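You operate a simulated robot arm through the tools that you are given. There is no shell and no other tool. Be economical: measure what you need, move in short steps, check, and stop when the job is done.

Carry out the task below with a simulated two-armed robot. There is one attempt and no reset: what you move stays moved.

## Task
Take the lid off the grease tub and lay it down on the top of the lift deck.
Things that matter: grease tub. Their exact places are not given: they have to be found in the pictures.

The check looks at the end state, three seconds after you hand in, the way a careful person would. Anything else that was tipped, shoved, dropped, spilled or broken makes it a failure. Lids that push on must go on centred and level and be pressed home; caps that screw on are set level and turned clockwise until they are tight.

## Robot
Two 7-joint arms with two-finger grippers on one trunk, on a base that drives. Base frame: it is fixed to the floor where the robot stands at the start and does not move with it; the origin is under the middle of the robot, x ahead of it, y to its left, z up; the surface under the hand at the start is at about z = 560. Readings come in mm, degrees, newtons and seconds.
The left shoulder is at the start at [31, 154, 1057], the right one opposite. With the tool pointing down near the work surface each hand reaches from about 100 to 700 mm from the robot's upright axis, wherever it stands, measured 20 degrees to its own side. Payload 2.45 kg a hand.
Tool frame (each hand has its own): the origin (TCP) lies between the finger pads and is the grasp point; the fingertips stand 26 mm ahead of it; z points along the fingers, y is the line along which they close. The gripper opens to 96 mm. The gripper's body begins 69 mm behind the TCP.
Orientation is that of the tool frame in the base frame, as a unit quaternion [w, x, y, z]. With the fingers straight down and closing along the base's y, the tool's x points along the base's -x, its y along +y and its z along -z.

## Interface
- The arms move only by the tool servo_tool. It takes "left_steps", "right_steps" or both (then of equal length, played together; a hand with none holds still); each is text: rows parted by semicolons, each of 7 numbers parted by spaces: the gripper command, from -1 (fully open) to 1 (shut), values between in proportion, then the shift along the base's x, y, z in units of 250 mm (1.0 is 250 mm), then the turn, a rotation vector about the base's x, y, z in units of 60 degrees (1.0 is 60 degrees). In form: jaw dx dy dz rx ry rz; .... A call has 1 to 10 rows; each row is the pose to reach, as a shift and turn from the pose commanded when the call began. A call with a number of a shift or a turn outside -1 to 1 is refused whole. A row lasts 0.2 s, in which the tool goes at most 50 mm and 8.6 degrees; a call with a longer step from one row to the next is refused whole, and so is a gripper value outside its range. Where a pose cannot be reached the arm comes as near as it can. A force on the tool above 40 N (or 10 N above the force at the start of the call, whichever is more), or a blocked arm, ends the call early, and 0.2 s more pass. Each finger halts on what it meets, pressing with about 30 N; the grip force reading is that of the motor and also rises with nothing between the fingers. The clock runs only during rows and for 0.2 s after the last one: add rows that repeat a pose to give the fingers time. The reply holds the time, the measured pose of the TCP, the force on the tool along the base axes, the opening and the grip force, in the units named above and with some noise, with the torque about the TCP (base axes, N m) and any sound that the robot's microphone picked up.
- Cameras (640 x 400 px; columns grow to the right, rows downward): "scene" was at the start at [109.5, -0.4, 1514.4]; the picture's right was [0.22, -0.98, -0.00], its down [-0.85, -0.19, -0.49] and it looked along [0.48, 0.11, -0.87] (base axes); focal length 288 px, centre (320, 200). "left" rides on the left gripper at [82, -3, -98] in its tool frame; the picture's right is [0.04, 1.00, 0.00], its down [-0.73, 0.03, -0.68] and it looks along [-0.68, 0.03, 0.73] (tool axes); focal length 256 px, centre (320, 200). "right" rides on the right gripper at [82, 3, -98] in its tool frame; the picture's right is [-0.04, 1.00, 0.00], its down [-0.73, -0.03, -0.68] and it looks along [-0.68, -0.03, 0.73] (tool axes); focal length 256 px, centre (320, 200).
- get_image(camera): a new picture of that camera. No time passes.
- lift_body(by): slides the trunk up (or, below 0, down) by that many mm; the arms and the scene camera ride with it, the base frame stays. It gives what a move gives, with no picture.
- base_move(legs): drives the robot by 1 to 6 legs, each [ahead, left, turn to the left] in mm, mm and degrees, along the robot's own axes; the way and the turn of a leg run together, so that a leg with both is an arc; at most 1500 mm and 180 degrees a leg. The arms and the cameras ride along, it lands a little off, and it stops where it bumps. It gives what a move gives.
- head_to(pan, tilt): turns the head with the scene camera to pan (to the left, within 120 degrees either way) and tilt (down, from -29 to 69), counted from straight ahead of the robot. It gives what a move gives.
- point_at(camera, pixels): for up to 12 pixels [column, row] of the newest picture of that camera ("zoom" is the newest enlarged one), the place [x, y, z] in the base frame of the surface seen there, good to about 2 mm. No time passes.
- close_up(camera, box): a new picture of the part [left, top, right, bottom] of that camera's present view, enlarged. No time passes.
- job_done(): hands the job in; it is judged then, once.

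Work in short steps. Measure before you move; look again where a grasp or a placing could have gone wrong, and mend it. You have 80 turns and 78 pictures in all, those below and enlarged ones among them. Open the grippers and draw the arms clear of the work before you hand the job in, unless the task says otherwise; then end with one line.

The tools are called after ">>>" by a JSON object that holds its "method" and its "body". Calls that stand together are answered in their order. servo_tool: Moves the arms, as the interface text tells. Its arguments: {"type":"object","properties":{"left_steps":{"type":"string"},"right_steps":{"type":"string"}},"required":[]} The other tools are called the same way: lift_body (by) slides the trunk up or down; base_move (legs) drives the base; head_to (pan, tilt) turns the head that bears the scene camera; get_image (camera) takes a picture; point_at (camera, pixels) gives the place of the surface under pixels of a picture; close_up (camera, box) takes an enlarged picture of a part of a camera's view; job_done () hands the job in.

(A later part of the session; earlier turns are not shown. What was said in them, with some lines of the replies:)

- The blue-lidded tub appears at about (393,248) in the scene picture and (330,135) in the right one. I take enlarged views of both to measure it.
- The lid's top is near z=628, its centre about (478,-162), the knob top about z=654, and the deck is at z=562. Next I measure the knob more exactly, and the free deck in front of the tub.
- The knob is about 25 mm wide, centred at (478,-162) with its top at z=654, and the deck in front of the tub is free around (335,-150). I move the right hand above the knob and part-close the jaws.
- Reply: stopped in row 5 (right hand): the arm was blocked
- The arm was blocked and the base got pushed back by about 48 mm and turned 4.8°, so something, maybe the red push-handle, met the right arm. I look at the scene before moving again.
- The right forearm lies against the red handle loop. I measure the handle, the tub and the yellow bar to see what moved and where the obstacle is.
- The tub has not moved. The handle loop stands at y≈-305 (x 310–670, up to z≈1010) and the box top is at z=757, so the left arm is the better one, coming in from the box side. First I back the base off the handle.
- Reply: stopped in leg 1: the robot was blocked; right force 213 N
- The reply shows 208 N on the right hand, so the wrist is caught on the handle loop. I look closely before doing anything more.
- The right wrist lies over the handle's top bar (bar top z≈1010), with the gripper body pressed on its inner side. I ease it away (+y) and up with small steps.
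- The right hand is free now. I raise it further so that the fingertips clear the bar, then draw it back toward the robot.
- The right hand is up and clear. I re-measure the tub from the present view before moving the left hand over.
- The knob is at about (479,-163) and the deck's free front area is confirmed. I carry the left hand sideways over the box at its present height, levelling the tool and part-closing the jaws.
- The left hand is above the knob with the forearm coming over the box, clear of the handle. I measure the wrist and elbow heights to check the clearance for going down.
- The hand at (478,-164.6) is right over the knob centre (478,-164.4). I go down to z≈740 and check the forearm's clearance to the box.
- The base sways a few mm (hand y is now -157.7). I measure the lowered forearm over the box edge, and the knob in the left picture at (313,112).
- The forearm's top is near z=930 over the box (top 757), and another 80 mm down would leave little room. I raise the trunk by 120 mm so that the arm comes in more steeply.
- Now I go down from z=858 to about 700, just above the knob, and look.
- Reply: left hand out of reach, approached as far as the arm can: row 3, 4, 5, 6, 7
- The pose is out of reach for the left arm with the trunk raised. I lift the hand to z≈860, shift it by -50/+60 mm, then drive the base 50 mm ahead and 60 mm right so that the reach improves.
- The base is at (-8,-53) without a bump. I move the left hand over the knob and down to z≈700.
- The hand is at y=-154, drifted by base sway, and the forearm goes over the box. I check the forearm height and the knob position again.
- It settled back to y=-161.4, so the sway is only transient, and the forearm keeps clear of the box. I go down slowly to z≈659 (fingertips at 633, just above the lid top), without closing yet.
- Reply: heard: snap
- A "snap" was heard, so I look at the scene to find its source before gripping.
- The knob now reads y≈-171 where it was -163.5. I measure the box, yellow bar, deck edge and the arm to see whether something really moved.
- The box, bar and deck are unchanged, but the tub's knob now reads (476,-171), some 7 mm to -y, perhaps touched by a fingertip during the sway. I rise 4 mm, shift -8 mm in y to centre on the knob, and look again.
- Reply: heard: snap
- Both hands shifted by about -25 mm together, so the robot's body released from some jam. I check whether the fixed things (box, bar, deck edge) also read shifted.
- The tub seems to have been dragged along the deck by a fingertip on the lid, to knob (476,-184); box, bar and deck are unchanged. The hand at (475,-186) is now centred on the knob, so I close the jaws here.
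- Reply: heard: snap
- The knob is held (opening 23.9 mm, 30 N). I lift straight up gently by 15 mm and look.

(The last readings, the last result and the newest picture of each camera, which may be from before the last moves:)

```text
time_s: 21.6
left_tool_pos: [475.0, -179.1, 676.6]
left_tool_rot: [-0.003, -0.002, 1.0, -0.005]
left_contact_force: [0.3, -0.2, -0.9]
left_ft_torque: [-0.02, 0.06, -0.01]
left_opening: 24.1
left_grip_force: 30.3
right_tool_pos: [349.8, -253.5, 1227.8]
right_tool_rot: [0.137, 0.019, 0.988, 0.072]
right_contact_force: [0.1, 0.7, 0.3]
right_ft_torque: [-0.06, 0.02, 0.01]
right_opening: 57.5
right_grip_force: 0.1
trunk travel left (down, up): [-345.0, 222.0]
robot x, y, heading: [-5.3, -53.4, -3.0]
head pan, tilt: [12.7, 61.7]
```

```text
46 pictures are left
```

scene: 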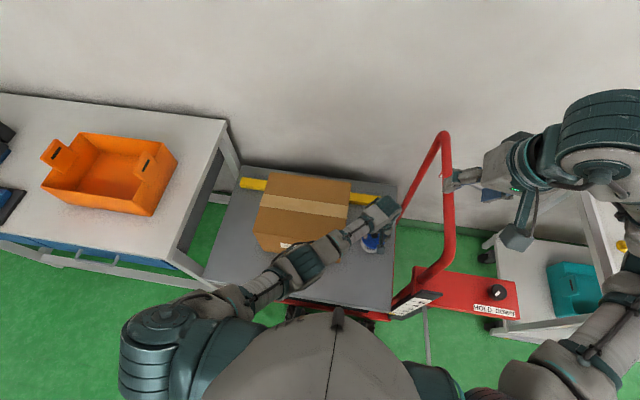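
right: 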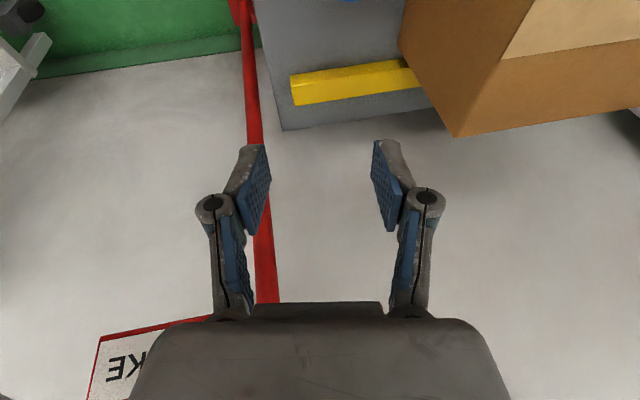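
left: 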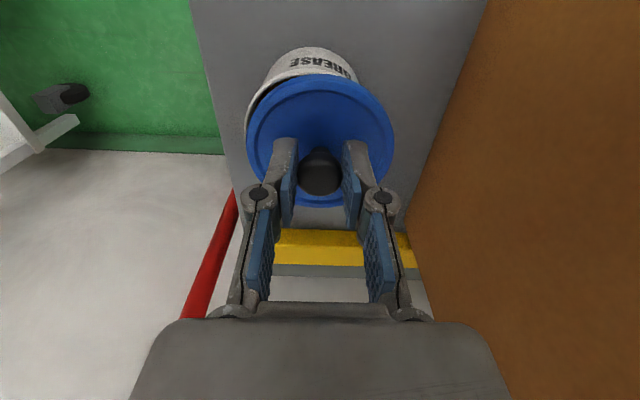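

The lid came off cleanly and the tub stays. I raise it further and carry it back to above (335,-165), free deck in front of the tub.

>>> {"method": "servo_tool", "body": {"left_steps": "1 0 0 0.1 0 0 0; 1 0 0 0.2 0 0 0; 1 0 0 0.28 0 0 0; 1 -0.1 0.01 0.28 0 0 0; 1 -0.22 0.02 0.28 0 0 0; 1 -0.34 0.035 0.28 0 0 0; 1 -0.46 0.045 0.28 0 0 0; 1 -0.56 0.056 0.28 0 0 0; 1 -0.56 0.056 0.28 0 0 0; 1 -0.56 0.056 0.28 0 0 0"}}

>>> {"method": "get_image", "body": {"camera": "scene"}}

>>> {"method": "get_image", "body": {"camera": "left"}}

```text
time_s: 23.8
left_tool_pos: [335.4, -174.3, 747.7]
left_tool_rot: [-0.002, -0.001, 1.0, -0.001]
left_contact_force: [0.4, -0.6, -0.3]
left_ft_torque: [0.01, -0.02, -0.04]
left_opening: 24.3
left_grip_force: 29.2
right_tool_pos: [347.9, -267.3, 1225.3]
right_tool_rot: [0.136, 0.022, 0.987, 0.077]
right_contact_force: [-0.2, -0.4, 1.2]
right_ft_torque: [0.07, -0.02, -0.01]
right_opening: 57.8
right_grip_force: 0.0
trunk travel left (down, up): [-345.0, 222.0]
robot x, y, heading: [-5.3, -54.7, -3.1]
head pan, tilt: [12.7, 61.7]
```

```text
45 pictures are left
```

scene: 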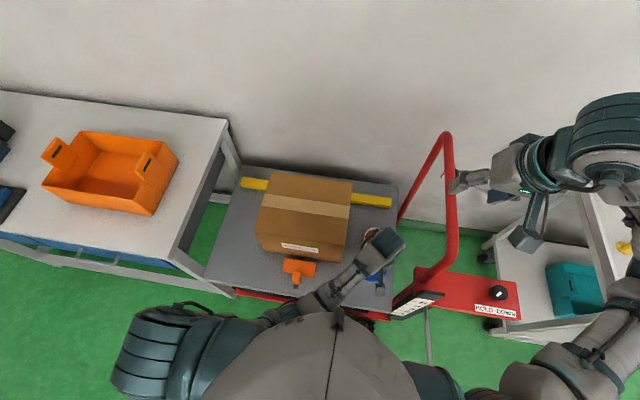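

```text
44 pictures are left
```

left: 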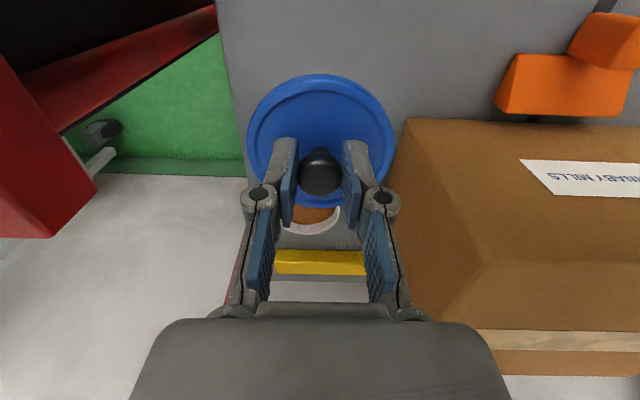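

The lid hangs level above free deck. I move 20 mm to +y and lower to z≈630, still above the deck by my estimate (contact expected near 608).

>>> {"method": "servo_tool", "body": {"left_steps": "1 0 0.05 -0.1 0 0 0; 1 0 0.08 -0.2 0 0 0; 1 0 0.08 -0.3 0 0 0; 1 0 0.08 -0.4 0 0 0; 1 0 0.08 -0.45 0 0 0; 1 0 0.08 -0.47 0 0 0; 1 0 0.08 -0.47 0 0 0; 1 0 0.08 -0.47 0 0 0"}}

>>> {"method": "get_image", "body": {"camera": "left"}}

>>> {"method": "get_image", "body": {"camera": "scene"}}

```text
time_s: 25.6
left_tool_pos: [333.7, -152.3, 630.5]
left_tool_rot: [-0.002, -0.001, 1.0, -0.001]
left_contact_force: [-0.3, 0.3, 0.3]
left_ft_torque: [-0.03, 0.03, 0.02]
left_opening: 23.9
left_grip_force: 30.6
right_tool_pos: [348.4, -264.5, 1225.8]
right_tool_rot: [0.137, 0.021, 0.988, 0.075]
right_contact_force: [-0.1, -0.2, -0.3]
right_ft_torque: [0.01, 0.0, -0.01]
right_opening: 57.5
right_grip_force: 0.0
trunk travel left (down, up): [-345.0, 222.0]
robot x, y, heading: [-7.3, -54.5, -2.9]
head pan, tilt: [12.7, 61.7]
```

```text
43 pictures are left
```

left: 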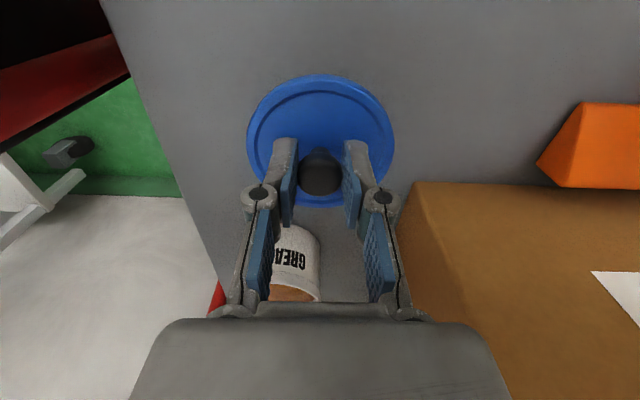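

```text
42 pictures are left
```

scene: 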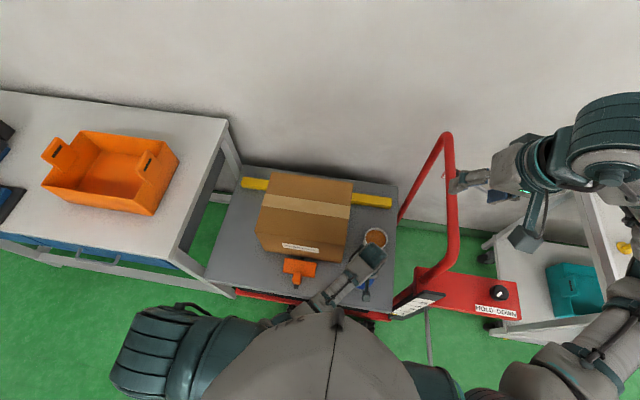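

The tub stands upright with grease in it, and the lid is over clear deck. I lower in small steps until the force shows contact.

>>> {"method": "servo_tool", "body": {"left_steps": "1 0 0 -0.025 0 0 0; 1 0 0 -0.05 0 0 0; 1 0 0 -0.065 0 0 0; 1 0 0 -0.08 0 0 0; 1 0 0 -0.08 0 0 0"}}

>>> {"method": "close_up", "body": {"camera": "left", "box": [200, 50, 440, 220]}}

>>> {"method": "point_at", "body": {"camera": "zoom", "pixels": [[320, 80], [320, 110], [320, 50], [150, 250], [500, 250], [160, 330]]}}

```text
time_s: 26.8
left_tool_pos: [333.4, -153.0, 610.2]
left_tool_rot: [-0.002, -0.001, 1.0, -0.002]
left_contact_force: [0.6, -0.6, -0.9]
left_ft_torque: [0.03, 0.0, 0.05]
left_opening: 24.0
left_grip_force: 30.4
right_tool_pos: [348.8, -264.3, 1226.5]
right_tool_rot: [0.137, 0.021, 0.988, 0.076]
right_contact_force: [0.5, 0.0, 0.5]
right_ft_torque: [-0.03, 0.0, 0.03]
right_opening: 57.9
right_grip_force: 0.2
trunk travel left (down, up): [-345.0, 222.0]
robot x, y, heading: [-6.5, -52.5, -3.0]
head pan, tilt: [12.7, 61.7]
```

```text
2.35 times, centred on (320, 135) of left
```

zoom: 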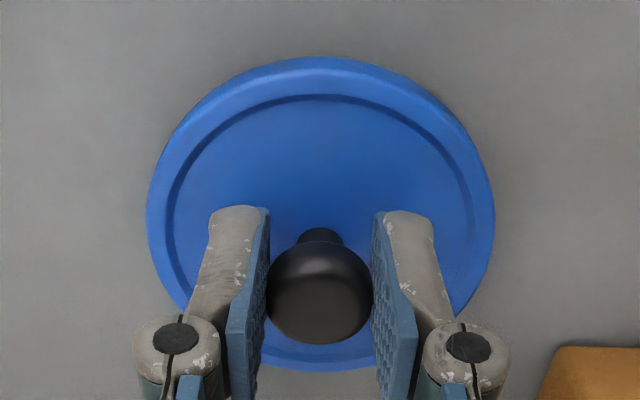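

```text
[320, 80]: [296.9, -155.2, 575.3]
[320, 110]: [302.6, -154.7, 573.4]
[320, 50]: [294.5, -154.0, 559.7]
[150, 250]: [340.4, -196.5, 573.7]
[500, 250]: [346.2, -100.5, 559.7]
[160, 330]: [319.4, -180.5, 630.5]
```

No contact yet; the lid top is at z≈575 over the deck at 560. I go down another few mm in tiny steps.

>>> {"method": "servo_tool", "body": {"left_steps": "1 0 0 -0.006 0 0 0; 1 0 0 -0.012 0 0 0; 1 0 0 -0.018 0 0 0; 1 0 0 -0.018 0 0 0"}}

```text
time_s: 27.8
left_tool_pos: [334.0, -152.5, 606.2]
left_tool_rot: [-0.002, -0.001, 1.0, -0.002]
left_contact_force: [-0.5, 0.6, 0.7]
left_ft_torque: [0.0, 0.0, 0.03]
left_opening: 24.0
left_grip_force: 30.0
right_tool_pos: [347.3, -263.8, 1225.6]
right_tool_rot: [0.136, 0.021, 0.988, 0.075]
right_contact_force: [0.3, 0.4, -0.1]
right_ft_torque: [0.03, 0.01, 0.0]
right_opening: 57.7
right_grip_force: 0.1
trunk travel left (down, up): [-345.0, 222.0]
robot x, y, heading: [-4.8, -51.6, -2.9]
head pan, tilt: [12.7, 61.7]
```

Still free; I continue down by 4 mm.

>>> {"method": "servo_tool", "body": {"left_steps": "1 0 0 -0.006 0 0 0; 1 0 0 -0.012 0 0 0; 1 0 0 -0.018 0 0 0; 1 0 0 -0.018 0 0 0"}}

>>> {"method": "close_up", "body": {"camera": "left", "box": [200, 50, 440, 220]}}

>>> {"method": "point_at", "body": {"camera": "zoom", "pixels": [[320, 80], [320, 110], [250, 130], [400, 150]]}}

```text
time_s: 28.8
left_tool_pos: [334.2, -153.2, 603.0]
left_tool_rot: [0.001, -0.001, 1.0, -0.003]
left_contact_force: [-1.2, 5.7, 30.2]
left_ft_torque: [0.1, -0.15, 0.02]
left_opening: 24.0
left_grip_force: 30.0
right_tool_pos: [346.2, -263.2, 1226.3]
right_tool_rot: [0.137, 0.021, 0.988, 0.075]
right_contact_force: [-0.2, 0.0, 0.0]
right_ft_torque: [0.0, -0.02, 0.01]
right_opening: 57.7
right_grip_force: 0.1
trunk travel left (down, up): [-345.0, 222.0]
robot x, y, heading: [-6.7, -57.5, -3.0]
head pan, tilt: [12.7, 61.7]
```

```text
2.35 times, centred on (320, 135) of left
```

zoom: 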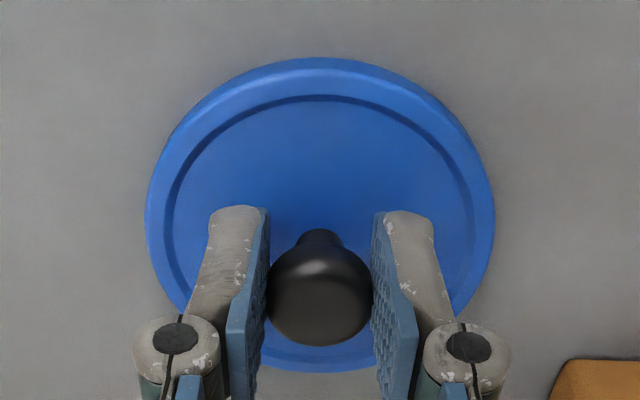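

```text
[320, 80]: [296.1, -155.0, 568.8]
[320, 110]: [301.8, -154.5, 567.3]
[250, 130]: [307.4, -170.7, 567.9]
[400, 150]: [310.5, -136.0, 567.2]
```

The lid rests flat on the deck with 30 N of contact. I ease off 1 mm, open the jaws slowly to about 57 mm, and then rise straight up.

>>> {"method": "servo_tool", "body": {"left_steps": "1 0 0 0.008 0 0 0; 0.4 0 0 0.008 0 0 0; 0 0 0 0.008 0 0 0; -0.2 0 0 0.008 0 0 0; -0.2 0 0 0.008 0 0 0; -0.2 0 0 0.06 0 0 0; -0.2 0 0 0.15 0 0 0; -0.2 0 0 0.3 0 0 0; -0.2 0 0 0.45 0 0 0; -0.2 0 0 0.6 0 0 0"}}

>>> {"method": "get_image", "body": {"camera": "left"}}

```text
time_s: 31.2
left_tool_pos: [328.9, -131.7, 733.6]
left_tool_rot: [-0.003, -0.002, 1.0, 0.02]
left_contact_force: [0.4, 0.0, 0.1]
left_ft_torque: [-0.04, 0.02, 0.01]
left_opening: 57.8
left_grip_force: 0.1
right_tool_pos: [345.5, -261.9, 1227.3]
right_tool_rot: [0.138, 0.02, 0.987, 0.074]
right_contact_force: [0.7, 0.6, -0.7]
right_ft_torque: [0.0, 0.04, -0.03]
right_opening: 57.5
right_grip_force: 0.0
trunk travel left (down, up): [-345.0, 222.0]
robot x, y, heading: [-8.8, -56.4, -3.1]
head pan, tilt: [12.7, 61.7]
stopped in row 10 (left hand): the arm was blocked; the commanded pose is now the measured one
```

```text
39 pictures are left
```

left: 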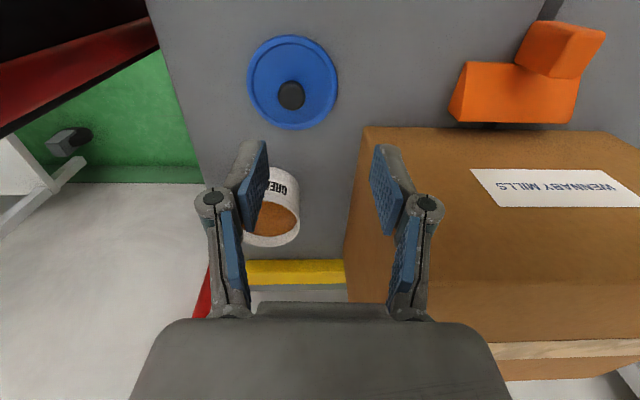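

The lid lies flat on the deck and the hand is off it at z=734, but the arm reports being blocked. I look at the scene to see by what.

>>> {"method": "get_image", "body": {"camera": "scene"}}

>>> {"method": "point_at", "body": {"camera": "left", "pixels": [[292, 95], [293, 40], [293, 126], [250, 80], [336, 80], [270, 200], [300, 200], [360, 200], [370, 160]]}}

```text
38 pictures are left
```

scene: 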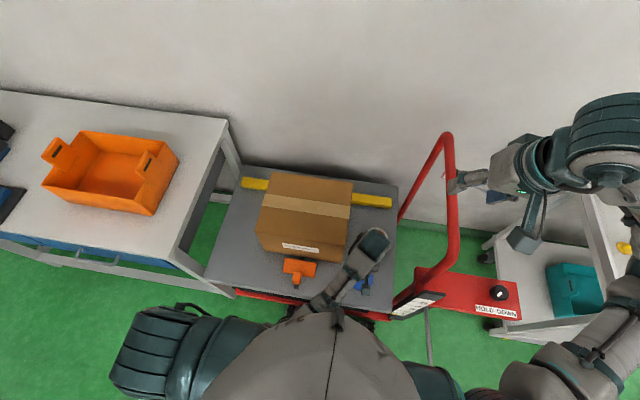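

```text
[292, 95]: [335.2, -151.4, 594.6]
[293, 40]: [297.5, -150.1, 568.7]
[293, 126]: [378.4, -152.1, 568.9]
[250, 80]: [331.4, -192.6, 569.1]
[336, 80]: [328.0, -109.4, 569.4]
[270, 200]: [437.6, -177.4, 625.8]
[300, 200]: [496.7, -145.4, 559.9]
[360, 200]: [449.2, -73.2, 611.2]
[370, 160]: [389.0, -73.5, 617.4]
```

The lid lies at (335,-152), level, and box and tub are in place; the arm was probably blocked by the robot's own trunk. I raise the hand clear by lifting the trunk.

>>> {"method": "lift_body", "body": {"by": 200}}

>>> {"method": "get_image", "body": {"camera": "scene"}}

```text
time_s: 33.3
left_tool_pos: [331.9, -113.8, 923.2]
left_tool_rot: [-0.001, -0.003, 0.999, 0.039]
left_contact_force: [-0.4, -0.9, 1.0]
left_ft_torque: [0.01, 0.05, 0.01]
left_opening: 57.3
left_grip_force: 0.0
right_tool_pos: [346.6, -262.3, 1428.0]
right_tool_rot: [0.137, 0.022, 0.987, 0.075]
right_contact_force: [-0.8, 0.1, -0.2]
right_ft_torque: [0.03, -0.01, 0.03]
right_opening: 57.9
right_grip_force: 0.1
trunk travel left (down, up): [-545.0, 22.0]
robot x, y, heading: [-6.1, -55.8, -3.2]
head pan, tilt: [12.7, 61.7]
```

```text
37 pictures are left
```

scene: 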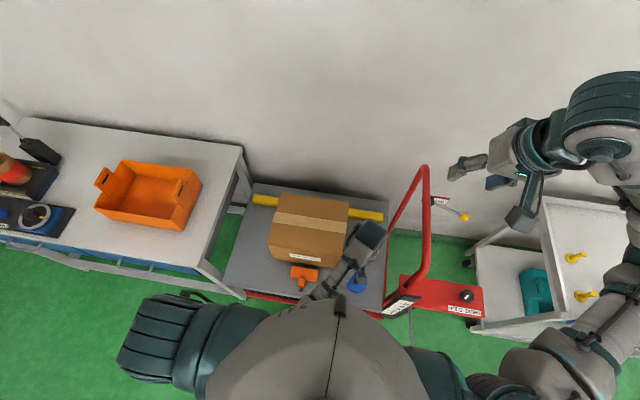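

The hand is above everything now. I move it away to the left over the box at z≈930 and open it, then check the deck.

>>> {"method": "servo_tool", "body": {"left_steps": "-0.2 0.08 0.08 0 0 0 0; -0.2 0.16 0.2 0 0 0 0; -0.2 0.24 0.32 0.02 0 0 0; -0.4 0.3 0.44 0.02 0 0 0; -0.6 0.36 0.56 0.02 0 0 0; -0.8 0.36 0.68 0.02 0 0 0; -1 0.36 0.8 0.02 0 0 0; -1 0.36 0.8 0.02 0 0 0; -1 0.36 0.8 0.02 0 0 0"}}

>>> {"method": "close_up", "body": {"camera": "scene", "box": [200, 160, 456, 320]}}

```text
time_s: 35.3
left_tool_pos: [418.3, 65.8, 938.0]
left_tool_rot: [-0.005, 0.0, 1.0, 0.019]
left_contact_force: [0.8, -1.0, 0.6]
left_ft_torque: [-0.02, 0.0, 0.01]
left_opening: 96.3
left_grip_force: 0.0
right_tool_pos: [347.2, -263.1, 1427.5]
right_tool_rot: [0.137, 0.02, 0.987, 0.076]
right_contact_force: [-1.0, -0.8, -0.1]
right_ft_torque: [0.0, -0.04, -0.04]
right_opening: 57.6
right_grip_force: 0.1
trunk travel left (down, up): [-545.0, 22.0]
robot x, y, heading: [-7.8, -55.9, -3.1]
head pan, tilt: [12.7, 61.7]
```

```text
2.50 times, centred on (328, 240) of scene
```

zoom: 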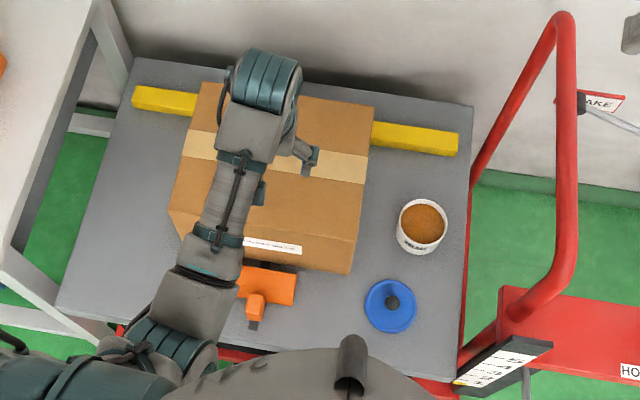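

The lid lies flat on the deck at zoom (391,306), and the open tub stands upright at (421,227), with nothing else disturbed. I open the right gripper too, while it is high and clear.

>>> {"method": "servo_tool", "body": {"right_steps": "-1 0 0 0 0 0 0; -1 0 0 0 0 0 0"}}

```text
time_s: 35.9
left_tool_pos: [419.5, 67.4, 937.9]
left_tool_rot: [-0.004, -0.001, 1.0, 0.02]
left_contact_force: [-0.1, 0.5, 0.6]
left_ft_torque: [-0.01, 0.0, -0.04]
left_opening: 95.6
left_grip_force: 0.0
right_tool_pos: [344.9, -261.3, 1427.4]
right_tool_rot: [0.137, 0.021, 0.988, 0.075]
right_contact_force: [-0.3, 0.9, 0.0]
right_ft_torque: [-0.01, 0.01, -0.03]
right_opening: 95.8
right_grip_force: 0.1
trunk travel left (down, up): [-545.0, 22.0]
robot x, y, heading: [-9.1, -56.8, -2.7]
head pan, tilt: [12.7, 61.7]
```

Both grippers are open and the arms are clear of the work, so I hand in.

>>> {"method": "job_done", "body": {}}

```text
The job is handed in.
```

The lid is off the grease tub and lies flat on the lift deck in front of it; on the way the right arm ran into the red handle, and the tub slid about 20 mm along the deck but stayed upright.
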